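You operate a simulated robot arm through the tools that you are given. There is no shell and no other tool. Be economical: measure what you need, move in short steps, check, and stop when the job is done.

You are at the controls of a simulated robot arm. One attempt, no reset.

## Task
Stand the tin from the top of the drain bench beside the sanding block. It goes on the side that lies toward x +0.7, y +0.7 (a direction in the base frame), with about 3 cm between them.
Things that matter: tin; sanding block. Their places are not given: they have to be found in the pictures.

Only the result counts: the job must be done as asked and must still hold three seconds after the hand-in. Knocking over, shifting, dropping, spilling or breaking anything else fails it.

## Robot
A 6-joint arm with a two-finger parallel gripper, fixed in place. Base frame: the origin is at the foot of the arm, x ahead of it, y to its left, z up; the work surface is at about z = 0. Lengths are in cm, angles in degrees, forces in N, time in s.
With the tool pointing down near the work surface it reaches from about 14 to 58 cm from the base axis. Its first joint turns from -66.0 to 66.0 degrees. Payload 2.1 kg.
Tool frame: the origin (TCP) lies between the finger pads and is the grasp point; the fingertips stand 3 cm ahead of it; z points along the fingers, y is the line along which they close. The gripper opens to 9.4 cm. The fingers are 2.8 cm wide and 1 cm thick; the gripper's body (5 by 9.6 cm) begins 5.5 cm behind the TCP.
Orientation is that of the tool frame in the base frame, as a unit quaternion [x, y, z, w]. With the fingers straight down and closing along the base's y, the tool's x points along the base's -x, its y along +y and its z along -z.

## Interface
- The arm moves only by the tool send_rows. Its argument "series" is a list that holds one entry, the list of rows, each a list of 6 numbers: the shift along the tool's x, y, z in units of 20 mm (1.0 is 20 mm), then the turn, a rotation vector about the tool's x, y, z in units of 4 degrees (1.0 is 4 degrees). In form: [[[x, y, z, wx, wy, wz], ...]]. A call has 1 to 12 rows; each row shifts and turns the commanded pose from where the row before left it, along the tool's axes as they then stand. "gripper" is the opening, from 0 (shut) to 1 (fully open), set as the call begins (left out, the last holds). A call with a number of a shift or a turn outside -1 to 1 is refused whole. Rows are played at 5 a second. More than 5 cm and 8.6 degrees between two rows, or a gripper value outside its range, and nothing of the call is played. Where a pose cannot be reached the arm comes as near as it can. A force on the tool above 40 N (or 10 N above the force at the start of the call, whichever is more), or a blocked arm, ends the call early, and 0.2 s more pass. The fingers move at their own pace (about 7.2 cm/s each) and stop on an object; they squeeze with about 23 N. The grip force told is the motor's: it shows also when the fingers shut on nothing. Time passes only in rows, and 0.2 s behind the last, so rows that do not move let the fingers close. It gives the time, the measured TCP pose, the force on the tool (base axes), the opening and the grip force at its end, in the units of the frame above (readings bear some noise), and new pictures: "pictures" is both (left out), scene, wrist or none.
- Cameras (640 x 400 px; columns grow to the right, rows downward): "scene" is fixed at [3.73, -36.54, 50.5]; the picture's right is [0.87, -0.49, 0.00], its down [-0.21, -0.38, -0.90] and it looks along [0.44, 0.79, -0.43] (base axes); focal length 335 px, centre (320, 200). "wrist" rides on the gripper at [-3.7, 0, -5.8] in the tool frame; the picture's right is [0.00, -1.00, 0.00], its down [0.97, 0.00, -0.24] and it looks along [0.24, 0.00, 0.97] (tool axes); focal length 218 px, centre (320, 200).
- locate(camera, pixels): for up to 12 pixels [column, row] of the newest picture of that camera ("zoom" is the newest enlarged one), the place [x, y, z] in the base frame of the surface seen there, good to about 0.3 cm, but the place of the scene camera against the robot may be out by one fixed shift of up to 1.8 cm in any direction. No time passes.
- zoom(camera, box): a new picture of the part [left, top, right, bottom] of that camera's present view, enlarged. No time passes.
- job_done(): hands the job in; it is judged then, once.

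Keep the steps short. Do not move on a guess: measure, check each grasp and each placing, and mend mistakes. In all there are 60 turns and 120 pictures (those below and enlarged ones count). Leave the gripper open and the arm clear of the work at the hand-in unless told otherwise, and finish with a single line.

The tools are called after "Emit:" as a command line: name --argument value ..., lists and objects as JSON in quotes. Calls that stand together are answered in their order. send_rows: Moves the arm, as the interface text tells. Its arguments: {"type":"object","properties":{"series":{"type":"array","items":{"type":"array","items":{"type":"array","items":{"type":"number"}}}},"gripper":{"type":"number"},"pictures":{"type":"string","enum":["both","scene","wrist","none"]}},"required":["series"]} The other tools are called the same way: locate (camera, pixels) gives the place of the surface under pixels of a picture; zoom (camera, box) takes an enlarged picture of a part of a camera's view; job_done () hands the job in.

At the start:

```text
clock: 0.0
ee_pos: [23.19, 26.04, 32.25]
tcp_rot: [0.0, 1.0, 0.001, 0.001]
wrist_force: [0.1, 0.2, 0.9]
grip_width: 9.37
grasp_force: 0.1
```

scene: 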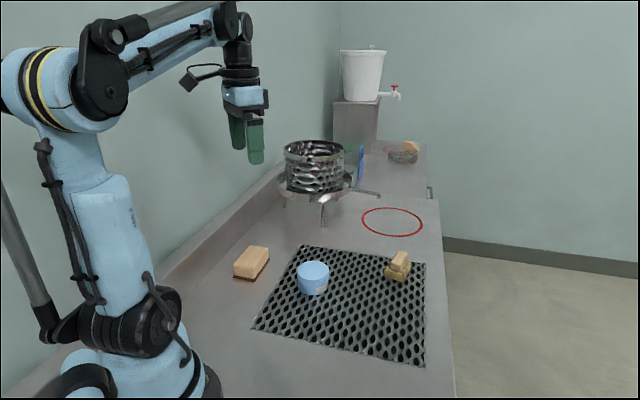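
wrist: 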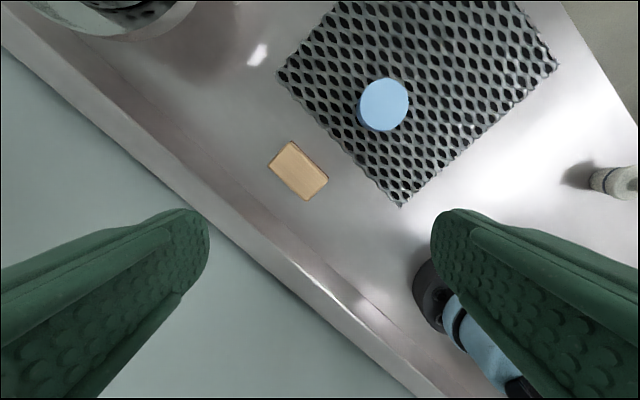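

I see a blue tin near (313,277), a tan block near (252,262) and a yellowish item near (398,265). I'll enlarge these to tell them apart.

Emit:
zoom --camera "scene" --box '[220, 220, 440, 370]'

Emit:
zoom --camera "wrist" --box '[240, 60, 440, 210]'

Emit:
locate --camera "wrist" --pixels '[[384, 105], [360, 95], [408, 110], [298, 170], [289, 143], [327, 180], [308, 198], [268, 165], [350, 170], [280, 72], [401, 205], [556, 68]]'

Emit:
locate --camera "scene" --pixels '[[313, 268], [313, 292], [252, 253], [251, 275], [399, 257], [397, 274], [300, 330], [411, 148], [403, 157], [355, 165], [340, 150], [245, 310]]'

```text
2.67 times, centred on (330, 295) of scene
```

zoom: 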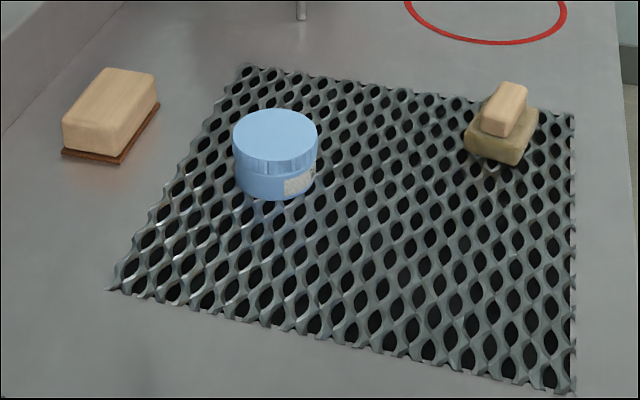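

```text
2.67 times, centred on (340, 135) of wrist
```

zoom: 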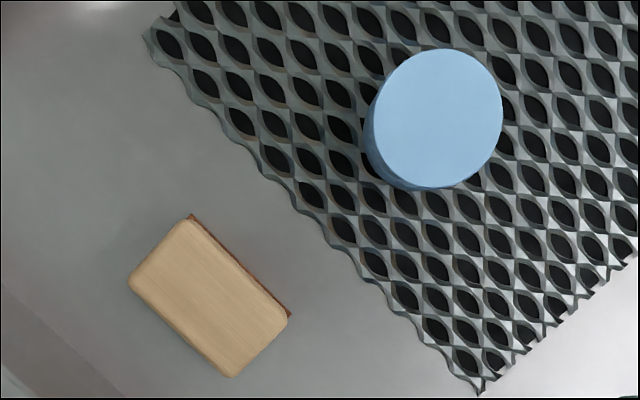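

```text
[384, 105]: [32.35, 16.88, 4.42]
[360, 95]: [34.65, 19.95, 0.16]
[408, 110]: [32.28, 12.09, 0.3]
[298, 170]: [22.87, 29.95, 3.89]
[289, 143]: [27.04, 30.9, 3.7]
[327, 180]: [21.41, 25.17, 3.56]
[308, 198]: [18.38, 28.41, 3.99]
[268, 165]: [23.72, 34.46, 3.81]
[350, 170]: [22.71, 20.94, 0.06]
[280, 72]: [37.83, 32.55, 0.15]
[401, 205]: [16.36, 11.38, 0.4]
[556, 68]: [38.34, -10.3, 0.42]
```

```text
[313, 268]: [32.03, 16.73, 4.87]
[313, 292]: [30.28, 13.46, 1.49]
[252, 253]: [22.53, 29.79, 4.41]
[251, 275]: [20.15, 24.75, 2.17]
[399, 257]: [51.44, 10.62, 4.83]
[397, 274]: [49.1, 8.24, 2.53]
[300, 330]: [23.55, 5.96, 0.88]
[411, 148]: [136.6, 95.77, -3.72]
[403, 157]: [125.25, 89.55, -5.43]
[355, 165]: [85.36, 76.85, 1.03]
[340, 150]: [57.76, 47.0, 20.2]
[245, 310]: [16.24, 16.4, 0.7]
```

The left item, a wood block with a brown abrasive sole, looks like the sanding block. I'll enlarge the other candidates, and measure the target side and the drum legs near it.

Emit:
zoom --camera "scene" --box '[370, 240, 430, 290]'

Emit:
zoom --camera "scene" --box '[210, 130, 400, 290]'

Emit:
zoom --camera "wrist" --box '[0, 0, 320, 200]'

Emit:
locate --camera "wrist" --pixels '[[610, 182], [250, 110], [200, 80], [150, 60], [180, 20], [100, 20], [230, 170], [200, 140], [170, 120], [257, 55], [140, 120], [240, 120]]'

```text
8.00 times, centred on (400, 265) of scene
```

zoom: 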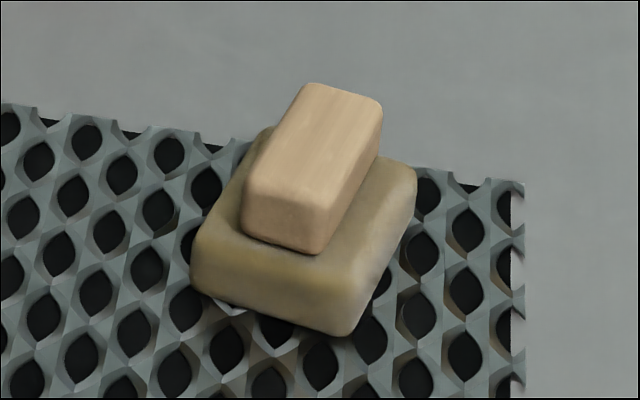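

```text
2.50 times, centred on (305, 210) of scene
```

zoom: 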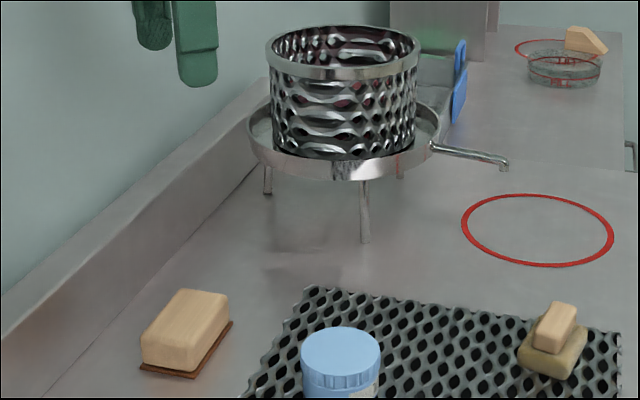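

```text
2.00 times, centred on (160, 100) of wrist
```

zoom: 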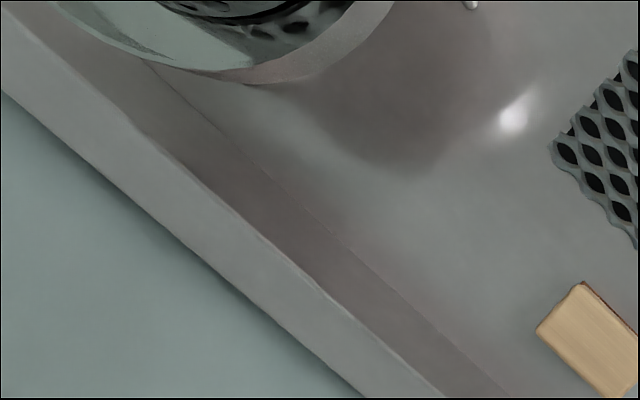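

```text
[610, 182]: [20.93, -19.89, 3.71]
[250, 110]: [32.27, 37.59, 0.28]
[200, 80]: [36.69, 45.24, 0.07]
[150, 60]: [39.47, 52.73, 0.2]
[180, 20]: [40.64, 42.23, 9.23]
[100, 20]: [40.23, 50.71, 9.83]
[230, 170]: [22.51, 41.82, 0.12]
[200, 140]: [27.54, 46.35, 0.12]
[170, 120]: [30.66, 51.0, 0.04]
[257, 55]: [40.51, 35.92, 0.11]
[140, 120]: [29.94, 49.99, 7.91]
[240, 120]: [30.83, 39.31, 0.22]
```

The sanding block is the left one, with its long axis along (0.7,0.7). Its near-side end is around (25.4,32.7), and the tin is around (32.3,16.9). First I'll move above the tin at about z 18, then start turning by 45°.

Emit:
send_rows --series '[[[-0.654, -0.654, 1, 0, 0, 0], [-0.654, -0.654, 1, 0, 0, 0], [-0.654, -0.654, 1, 0, 0, 0], [-0.654, -0.654, 1, 0, 0, 0], [-0.654, -0.654, 1, 0, 0, 0], [-0.654, -0.654, 1, 0, 0, 0], [-0.654, -0.654, 1, 0, 0, 0], [0, 0, 0, 0, 0, -1], [0, 0, 0, 0, 0, -1], [0, 0, 0, 0, 0, -1], [0, 0, 0, 0, 0, -1], [0, 0, 0, 0, 0, -1]]]' --gripper 1 --pictures "none"

Emit:
send_rows --series '[[[0, 0, 0, 0, 0, -1], [0, 0, 0, 0, 0, -1], [0, 0, 0, 0, 0, -1], [0, 0, 0, 0, 0, -1], [0, 0, 0, 0, 0, -1], [0, 0, 0, 0, 0, -1], [0, 0, 0, 0, 0, -0.25], [0, 0, 0, 0, 0, 0]]]' --pictures "both"

```text
clock: 2.6
ee_pos: [32.25, 16.96, 18.11]
tcp_rot: [-0.175, 0.985, 0.0, 0.001]
wrist_force: [-0.4, 0.3, 0.5]
grip_width: 9.42
grasp_force: 0.1
```

```text
clock: 4.4
ee_pos: [32.25, 16.94, 18.12]
tcp_rot: [-0.383, 0.924, 0.002, 0.001]
wrist_force: [0.9, -0.2, 0.5]
grip_width: 9.41
grasp_force: 0.1
```

scene: 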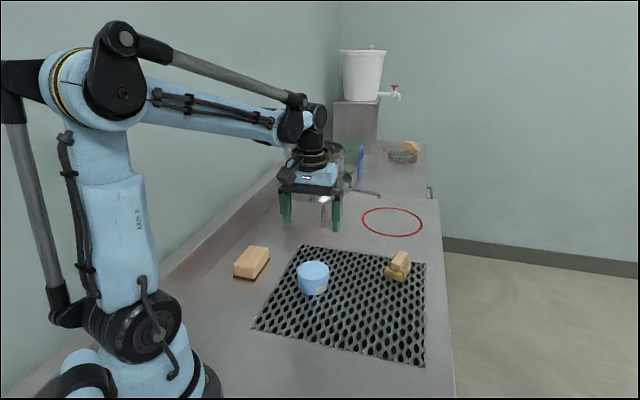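
wrist: 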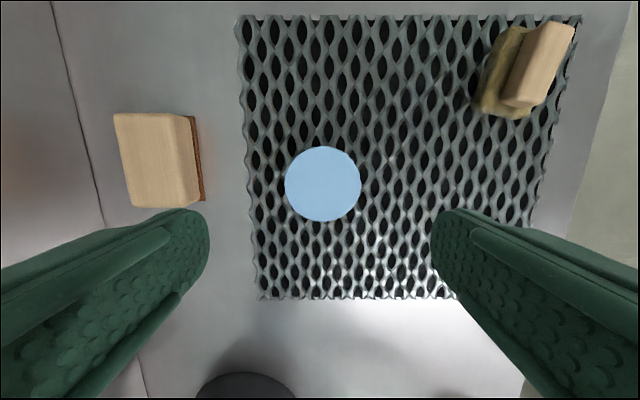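

The tin's top is at (323,184) in the wrist view. I'll measure its rim and the block's corners.

Emit:
locate --camera "wrist" --pixels '[[323, 184], [288, 184], [358, 184], [323, 149], [323, 218], [116, 116], [188, 117], [197, 203], [134, 206], [202, 198], [194, 120], [262, 298]]'

Emit:
zoom --camera "wrist" --box '[90, 100, 390, 290]'

Emit:
zoom --camera "scene" --box '[230, 235, 350, 310]'

```text
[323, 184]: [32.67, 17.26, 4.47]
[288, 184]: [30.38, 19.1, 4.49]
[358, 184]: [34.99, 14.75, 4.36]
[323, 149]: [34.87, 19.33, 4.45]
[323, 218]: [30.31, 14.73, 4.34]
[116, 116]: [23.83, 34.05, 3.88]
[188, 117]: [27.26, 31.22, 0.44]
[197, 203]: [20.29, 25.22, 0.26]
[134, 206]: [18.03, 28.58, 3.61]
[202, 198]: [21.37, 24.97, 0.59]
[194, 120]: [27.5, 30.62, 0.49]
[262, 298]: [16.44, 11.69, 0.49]
```

```text
2.11 times, centred on (240, 195) of wrist
```

zoom: 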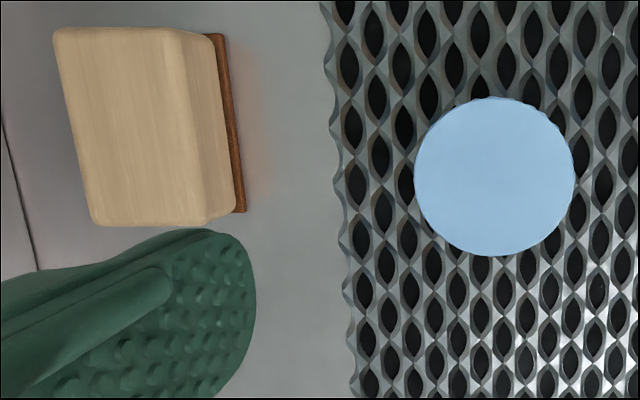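

```text
5.33 times, centred on (290, 272) of scene
```

zoom: 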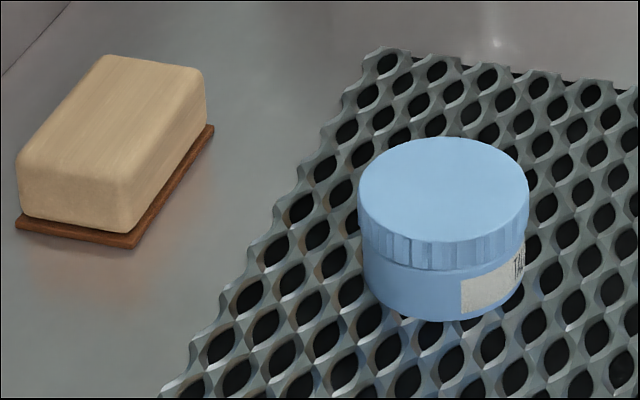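

The tin is 6.8 cm wide with its centre at about (32.7,17.0) and its top at z 4.45. I'll centre the gripper over it and come down part way.

Emit:
send_rows --series '[[[-0.185, -0.12, 0, 0, 0, 0], [0, 0, 1, 0, 0, 0], [0, 0, 1, 0, 0, 0], [0, 0, 1, 0, 0, 0], [0, 0, 1, 0, 0, 0], [0, 0, 0.5, 0, 0, 0], [0, 0, 0, 0, 0, 0]]]' --gripper 1

```text
clock: 6.0
ee_pos: [32.63, 16.95, 9.21]
tcp_rot: [-0.383, 0.924, 0.001, 0.0]
wrist_force: [0.2, 0.9, -0.2]
grip_width: 9.39
grasp_force: 0.1
```

scene: 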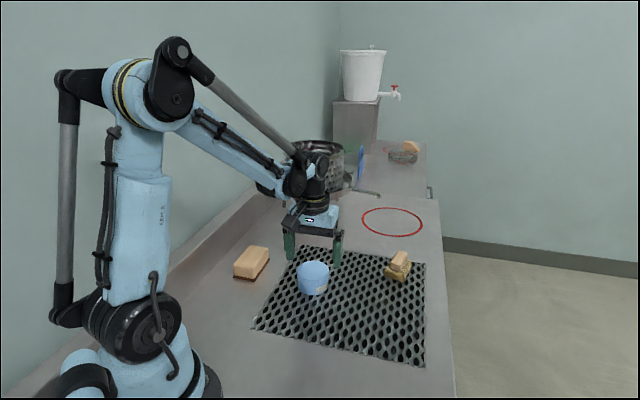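
wrist: 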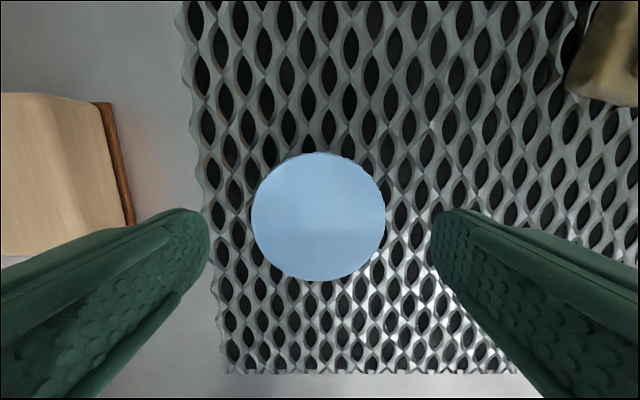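

The tin lies centred between the fingers at (318,216), about 0.2 cm off along tool x. I'll correct that and go down to z 4.0.

Emit:
send_rows --series '[[[-0.1, 0, 0, 0, 0, 0], [0, 0, 0.8, 0, 0, 0], [0, 0, 0.8, 0, 0, 0], [0, 0, 0.6, 0, 0, 0], [0, 0, 0.4, 0, 0, 0], [0, 0, 0, 0, 0, 0]]]' --gripper 1

```text
clock: 7.4
ee_pos: [32.98, 17.26, 3.98]
tcp_rot: [-0.383, 0.924, 0.001, 0.0]
wrist_force: [-0.2, -0.4, 0.4]
grip_width: 9.38
grasp_force: 0.1
```

scene: 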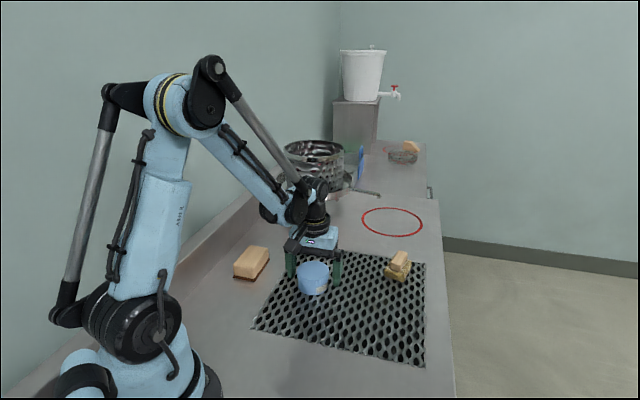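
wrist: 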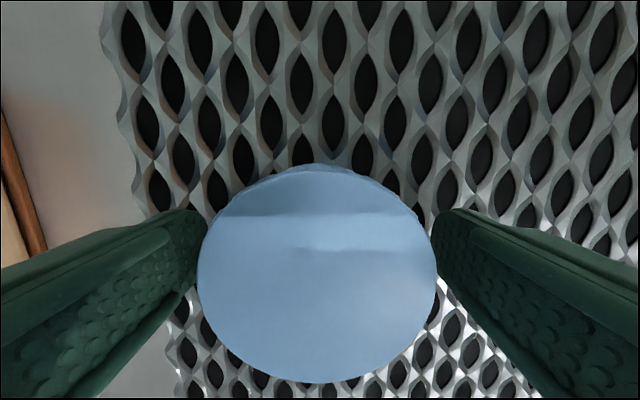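

The fingers straddle the tin and it is centred. I'll close.

Emit:
send_rows --series '[[[0, 0, 0, 0, 0, 0], [0, 0, 0, 0, 0, 0], [0, 0, 0, 0, 0, 0], [0, 0, 0, 0, 0, 0]]]' --gripper 0

```text
clock: 8.4
ee_pos: [32.96, 17.19, 4.03]
tcp_rot: [-0.383, 0.924, 0.001, 0.0]
wrist_force: [-0.1, 0.0, -1.5]
grip_width: 7.38
grasp_force: 22.4
```

scene: 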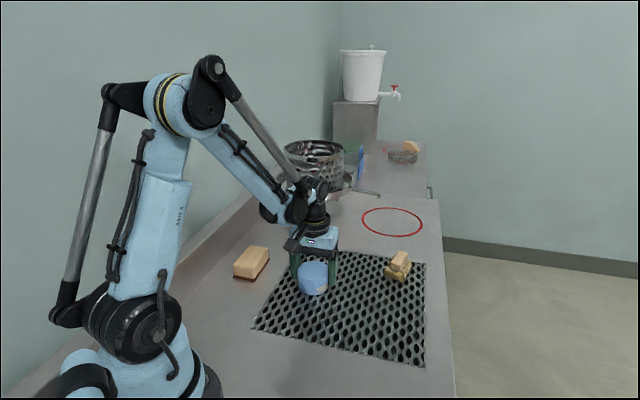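
wrist: 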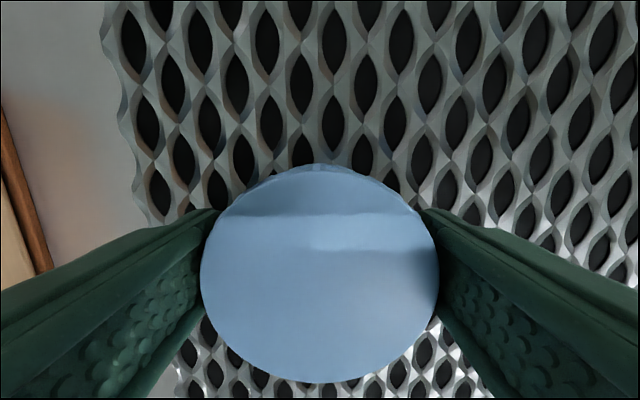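

The tin is gripped (7.4 cm, 22 N). I'll lift 10 cm and check that it holds.

Emit:
send_rows --series '[[[0, 0, -0.5, 0, 0, 0], [0, 0, -1, 0, 0, 0], [0, 0, -1, 0, 0, 0], [0, 0, -1, 0, 0, 0], [0, 0, -1, 0, 0, 0], [0, 0, -0.5, 0, 0, 0], [0, 0, 0, 0, 0, 0]]]' --gripper 0

```text
clock: 10.0
ee_pos: [32.97, 17.07, 13.99]
tcp_rot: [-0.383, 0.924, 0.001, 0.0]
wrist_force: [0.9, 0.3, -1.9]
grip_width: 7.37
grasp_force: 23.4
```

scene: 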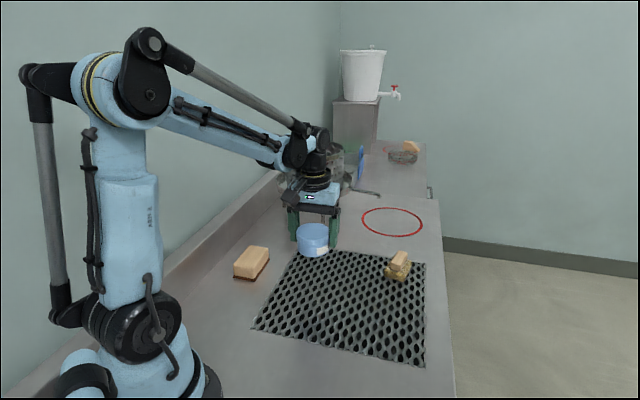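
wrist: 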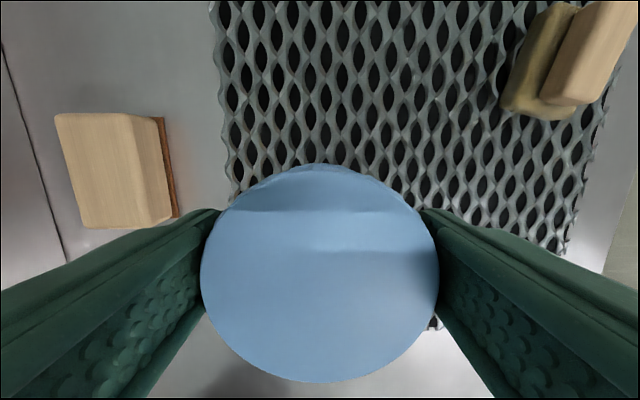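

It is held. Next I'll re-measure the block corners, then move most of the way across at this height.

Emit:
locate --camera "wrist" --pixels '[[157, 118], [178, 216], [163, 122], [57, 116], [90, 227], [125, 116], [110, 170]]'

Emit:
send_rows --series '[[[-0.25, 0.5, 0, 0, 0, 0], [-0.5, 0.98, 0, 0, 0, 0], [-0.5, 0.98, 0, 0, 0, 0], [-0.5, 0.98, 0, 0, 0, 0], [-0.5, 0.98, 0, 0, 0, 0], [-0.5, 0.98, 0, 0, 0, 0], [-0.5, 0.98, 0, 0, 0, 0], [-0.5, 0.98, 0, 0, 0, 0], [-0.25, 0.5, 0, 0, 0, 0], [0, 0, 0, 0, 0, 0]]]' --gripper 0

```text
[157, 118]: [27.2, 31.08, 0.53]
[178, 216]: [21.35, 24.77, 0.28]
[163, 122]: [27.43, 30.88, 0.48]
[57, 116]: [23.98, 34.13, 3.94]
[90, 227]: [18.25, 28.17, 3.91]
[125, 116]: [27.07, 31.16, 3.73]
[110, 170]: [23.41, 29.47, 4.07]
```

```text
clock: 12.2
ee_pos: [27.46, 33.89, 14.03]
tcp_rot: [-0.383, 0.924, 0.001, 0.0]
wrist_force: [0.2, -0.2, -2.0]
grip_width: 7.38
grasp_force: 23.2
```

scene: 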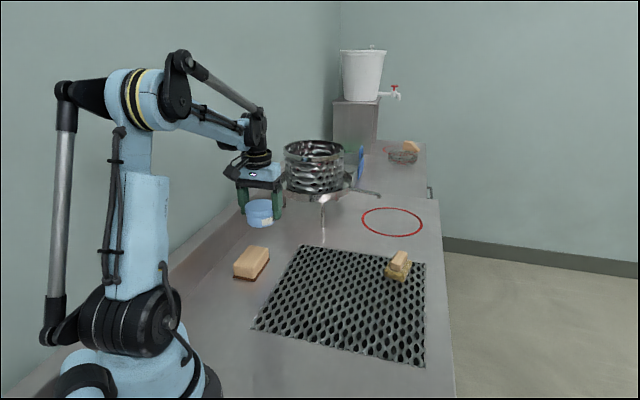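
wrist: 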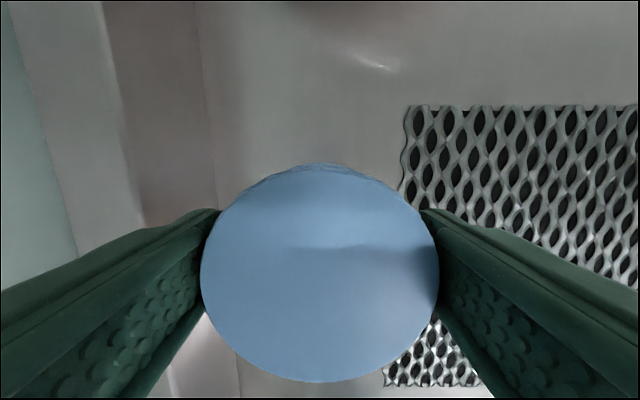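

Now I'll measure the clearance to the tray, seen at the top near (345,2), and to the backsplash on the left.

Emit:
locate --camera "wrist" --pixels '[[345, 3], [400, 2], [300, 2], [240, 100], [212, 100], [195, 100], [160, 100], [130, 100], [110, 100], [95, 100], [50, 150], [300, 120]]'

Emit:
locate --camera "scene" --pixels '[[285, 186], [300, 194], [320, 195], [285, 200], [258, 205], [270, 160], [323, 222]]'

```text
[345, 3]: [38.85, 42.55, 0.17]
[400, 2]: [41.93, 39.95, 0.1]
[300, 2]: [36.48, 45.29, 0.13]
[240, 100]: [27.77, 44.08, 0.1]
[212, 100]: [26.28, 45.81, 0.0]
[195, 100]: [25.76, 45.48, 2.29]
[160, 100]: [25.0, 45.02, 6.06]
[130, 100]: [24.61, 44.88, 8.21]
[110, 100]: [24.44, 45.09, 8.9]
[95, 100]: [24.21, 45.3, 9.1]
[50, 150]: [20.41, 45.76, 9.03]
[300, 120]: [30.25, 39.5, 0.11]
```

```text
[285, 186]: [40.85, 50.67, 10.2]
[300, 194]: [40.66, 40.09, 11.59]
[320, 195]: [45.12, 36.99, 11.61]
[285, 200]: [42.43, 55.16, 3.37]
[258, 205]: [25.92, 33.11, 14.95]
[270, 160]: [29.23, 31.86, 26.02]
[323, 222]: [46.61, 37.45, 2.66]
```

The backsplash is about 9 cm beyond the target centre and the tray about 10 cm ahead, so both are clear. I'll move to the target line (s = 47.9) and lower to z≈5.5.

Emit:
send_rows --series '[[[-0.7, 0.12, 0, 0, 0, 0], [-0.9, 0, 0, 0, 0, 0], [-0.68, 0, 0, 0, 0, 0], [0, 0, 0.7, 0, 0, 0], [0, 0, 1, 0, 0, 0], [0, 0, 1, 0, 0, 0], [0, 0, 1, 0, 0, 0], [0, 0, 0.55, 0, 0, 0], [0, 0, 0, 0, 0, 0]]]' --gripper 0

```text
clock: 14.2
ee_pos: [30.48, 37.39, 5.64]
tcp_rot: [-0.382, 0.924, 0.001, 0.0]
wrist_force: [-0.8, -0.4, -1.6]
grip_width: 7.4
grasp_force: 23.3
```

scene: 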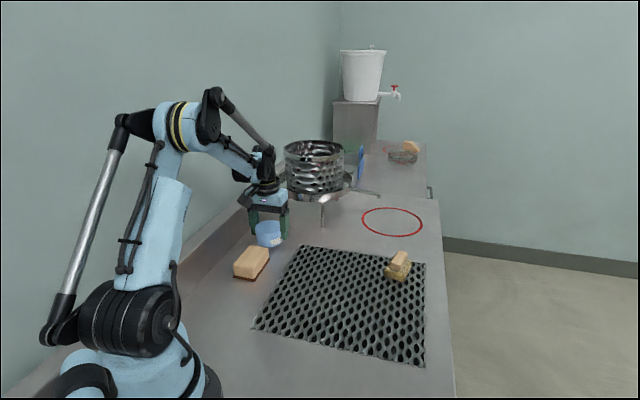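
wrist: 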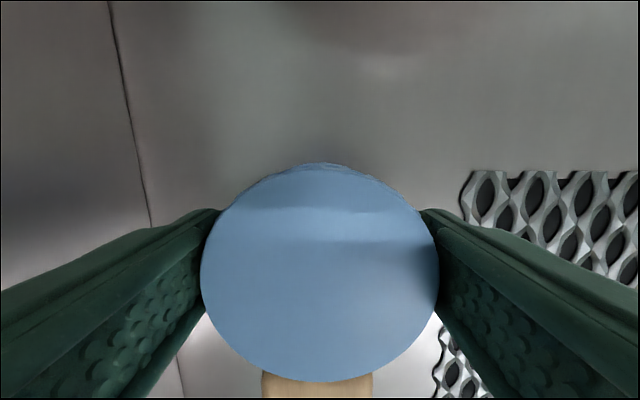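

The tin is over the target, and the block is visible behind it at columns 262–373, well aligned. I'll check the gap in the scene view before lowering.

Emit:
zoom --camera "scene" --box '[220, 190, 316, 290]'

Emit:
send_rows --series '[[[0, 0, 0.3, 0, 0, 0], [0, 0, 0.3, 0, 0, 0], [0, 0, 0.2, 0, 0, 0], [0, 0, 0.1, 0, 0, 0], [0, 0, 0.05, 0, 0, 0], [0, 0, 0, 0, 0, 0]]]' --gripper 0

Emit:
zoom --camera "scene" --box '[220, 190, 316, 290]'

```text
4.00 times, centred on (268, 240) of scene
```

zoom: 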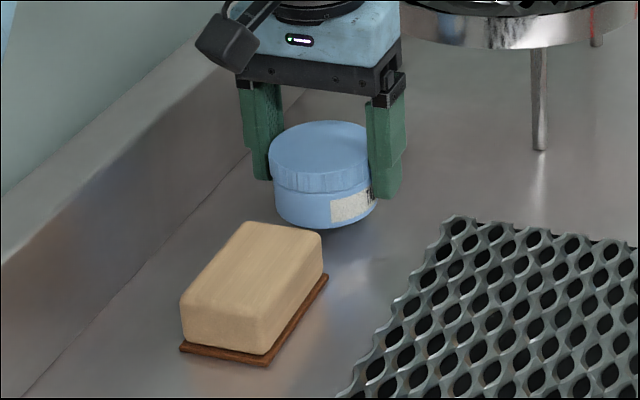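

```text
clock: 15.6
ee_pos: [30.46, 37.37, 3.67]
tcp_rot: [-0.383, 0.924, 0.001, 0.001]
wrist_force: [4.3, -4.3, 29.0]
grip_width: 7.38
grasp_force: 23.1
```

scene: 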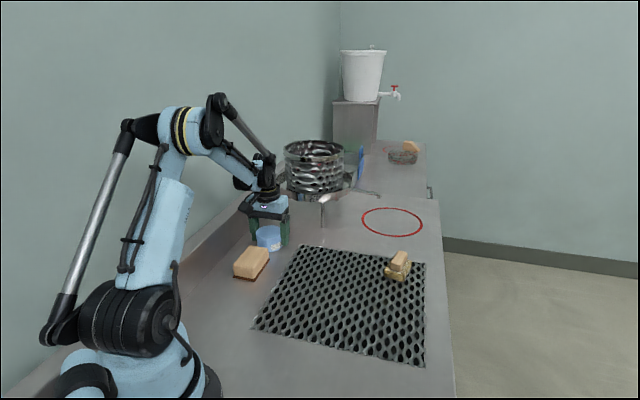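
wrist: 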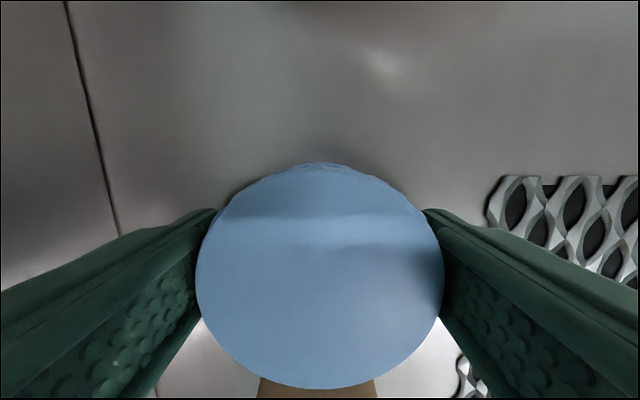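

```text
4.00 times, centred on (268, 240) of scene
```

zoom: 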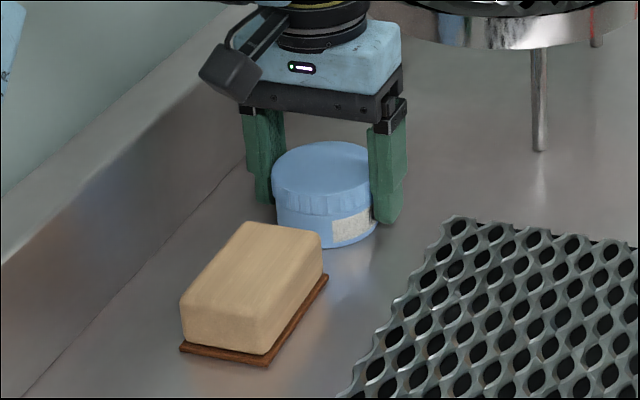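

Contact reads 29 N, so the tin is down. I'll ease up slightly and open.

Emit:
send_rows --series '[[[0, 0, -0.06, 0, 0, 0], [0, 0, 0, 0, 0, 0]]]' --gripper 0 --pictures "none"

Emit:
send_rows --series '[[[0, 0, 0, 0, 0, 0], [0, 0, 0, 0, 0, 0], [0, 0, 0, 0, 0, 0]]]' --gripper 1

```text
clock: 16.2
ee_pos: [30.45, 37.4, 3.77]
tcp_rot: [-0.383, 0.924, 0.001, 0.001]
wrist_force: [1.2, -2.2, 3.8]
grip_width: 7.38
grasp_force: 23.0
```

```text
clock: 17.0
ee_pos: [30.58, 37.36, 3.67]
tcp_rot: [-0.383, 0.924, 0.002, 0.0]
wrist_force: [-0.6, -0.2, -0.4]
grip_width: 9.41
grasp_force: 0.1
```

scene: 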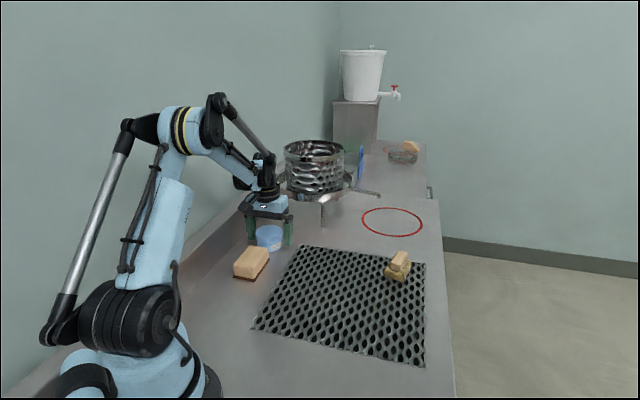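
wrist: 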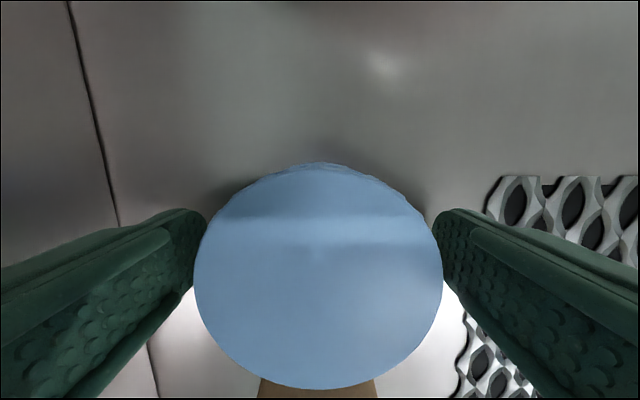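

It is released, and the fingers are clear on both sides. I'll rise straight up 16 cm and then pull back 6 cm to look.

Emit:
send_rows --series '[[[0, 0, -0.5, 0, 0, 0], [0, 0, -1, 0, 0, 0], [0, 0, -1, 0, 0, 0], [0, 0, -1, 0, 0, 0], [0, 0, -1, 0, 0, 0], [0, 0, -1, 0, 0, 0], [0, 0, -1, 0, 0, 0], [0, 0, -1, 0, 0, 0], [1, 0, -0.5, 0, 0, 0], [1, 0, 0, 0, 0, 0], [1, 0, 0, 0, 0, 0], [0, 0, 0, 0, 0, 0]]]' --gripper 1

```text
clock: 19.6
ee_pos: [26.18, 33.27, 19.81]
tcp_rot: [-0.383, 0.924, 0.002, 0.001]
wrist_force: [-0.1, 0.1, -0.6]
grip_width: 9.39
grasp_force: 0.1
```

scene: 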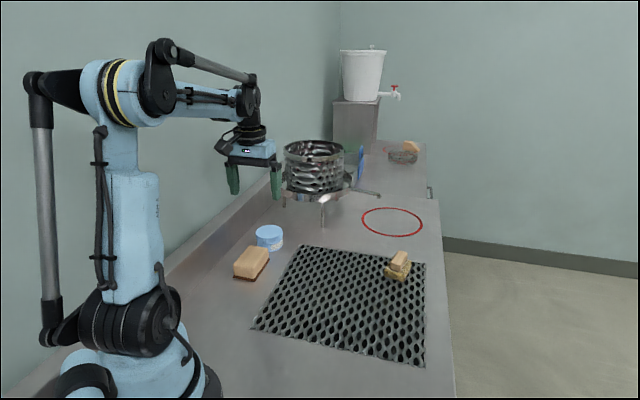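
wrist: 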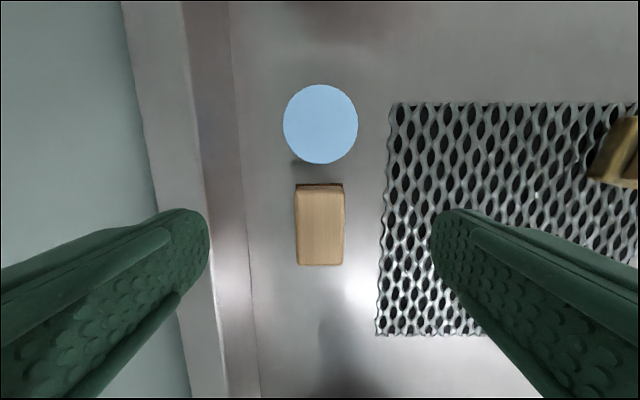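

I'll measure the gap between the tin and the block.

Emit:
locate --camera "wrist" --pixels '[[320, 161], [320, 86], [286, 124], [356, 124], [320, 185], [320, 188], [320, 263], [298, 225], [343, 225]]'

Emit:
zoom --camera "wrist" --box '[260, 80, 380, 200]'

Emit:
zoom --camera "scene" --box '[220, 210, 300, 290]'

```text
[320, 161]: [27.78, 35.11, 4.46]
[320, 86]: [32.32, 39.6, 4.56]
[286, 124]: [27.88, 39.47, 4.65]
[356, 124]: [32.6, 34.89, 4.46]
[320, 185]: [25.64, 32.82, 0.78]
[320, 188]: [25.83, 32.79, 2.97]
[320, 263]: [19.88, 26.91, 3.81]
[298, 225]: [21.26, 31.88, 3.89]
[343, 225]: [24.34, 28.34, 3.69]
```

```text
3.33 times, centred on (320, 140) of wrist
```

zoom: 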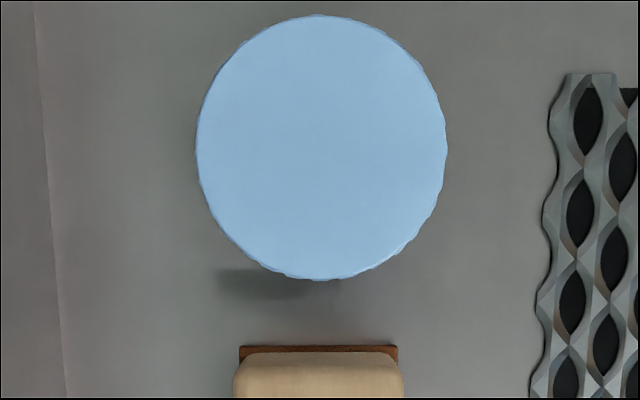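

```text
5.00 times, centred on (260, 250) of scene
```

zoom: 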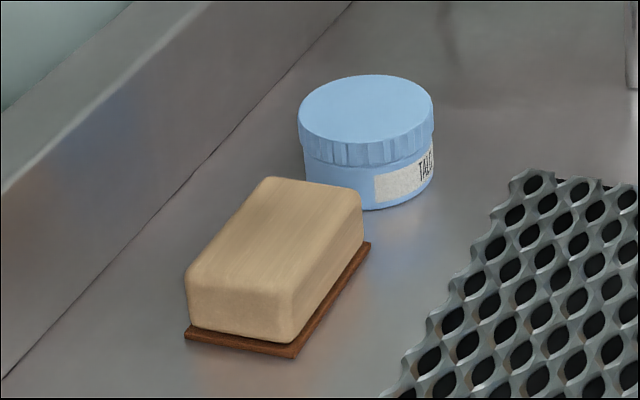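

The gap is about 3.0 cm (tin's near edge at s ≈ 44.3, block's sole edge at 41.3). The lateral offset is about 0.2 cm, the tin stands upright, the gripper is open, and the arm is well above the work. I'll hand in.

Emit:
job_done

```text
The job is handed in.
```

The tin stands upright beside the sanding block on its (+0.7, +0.7) side, about 3 cm away; the gripper is open and the arm is clear.
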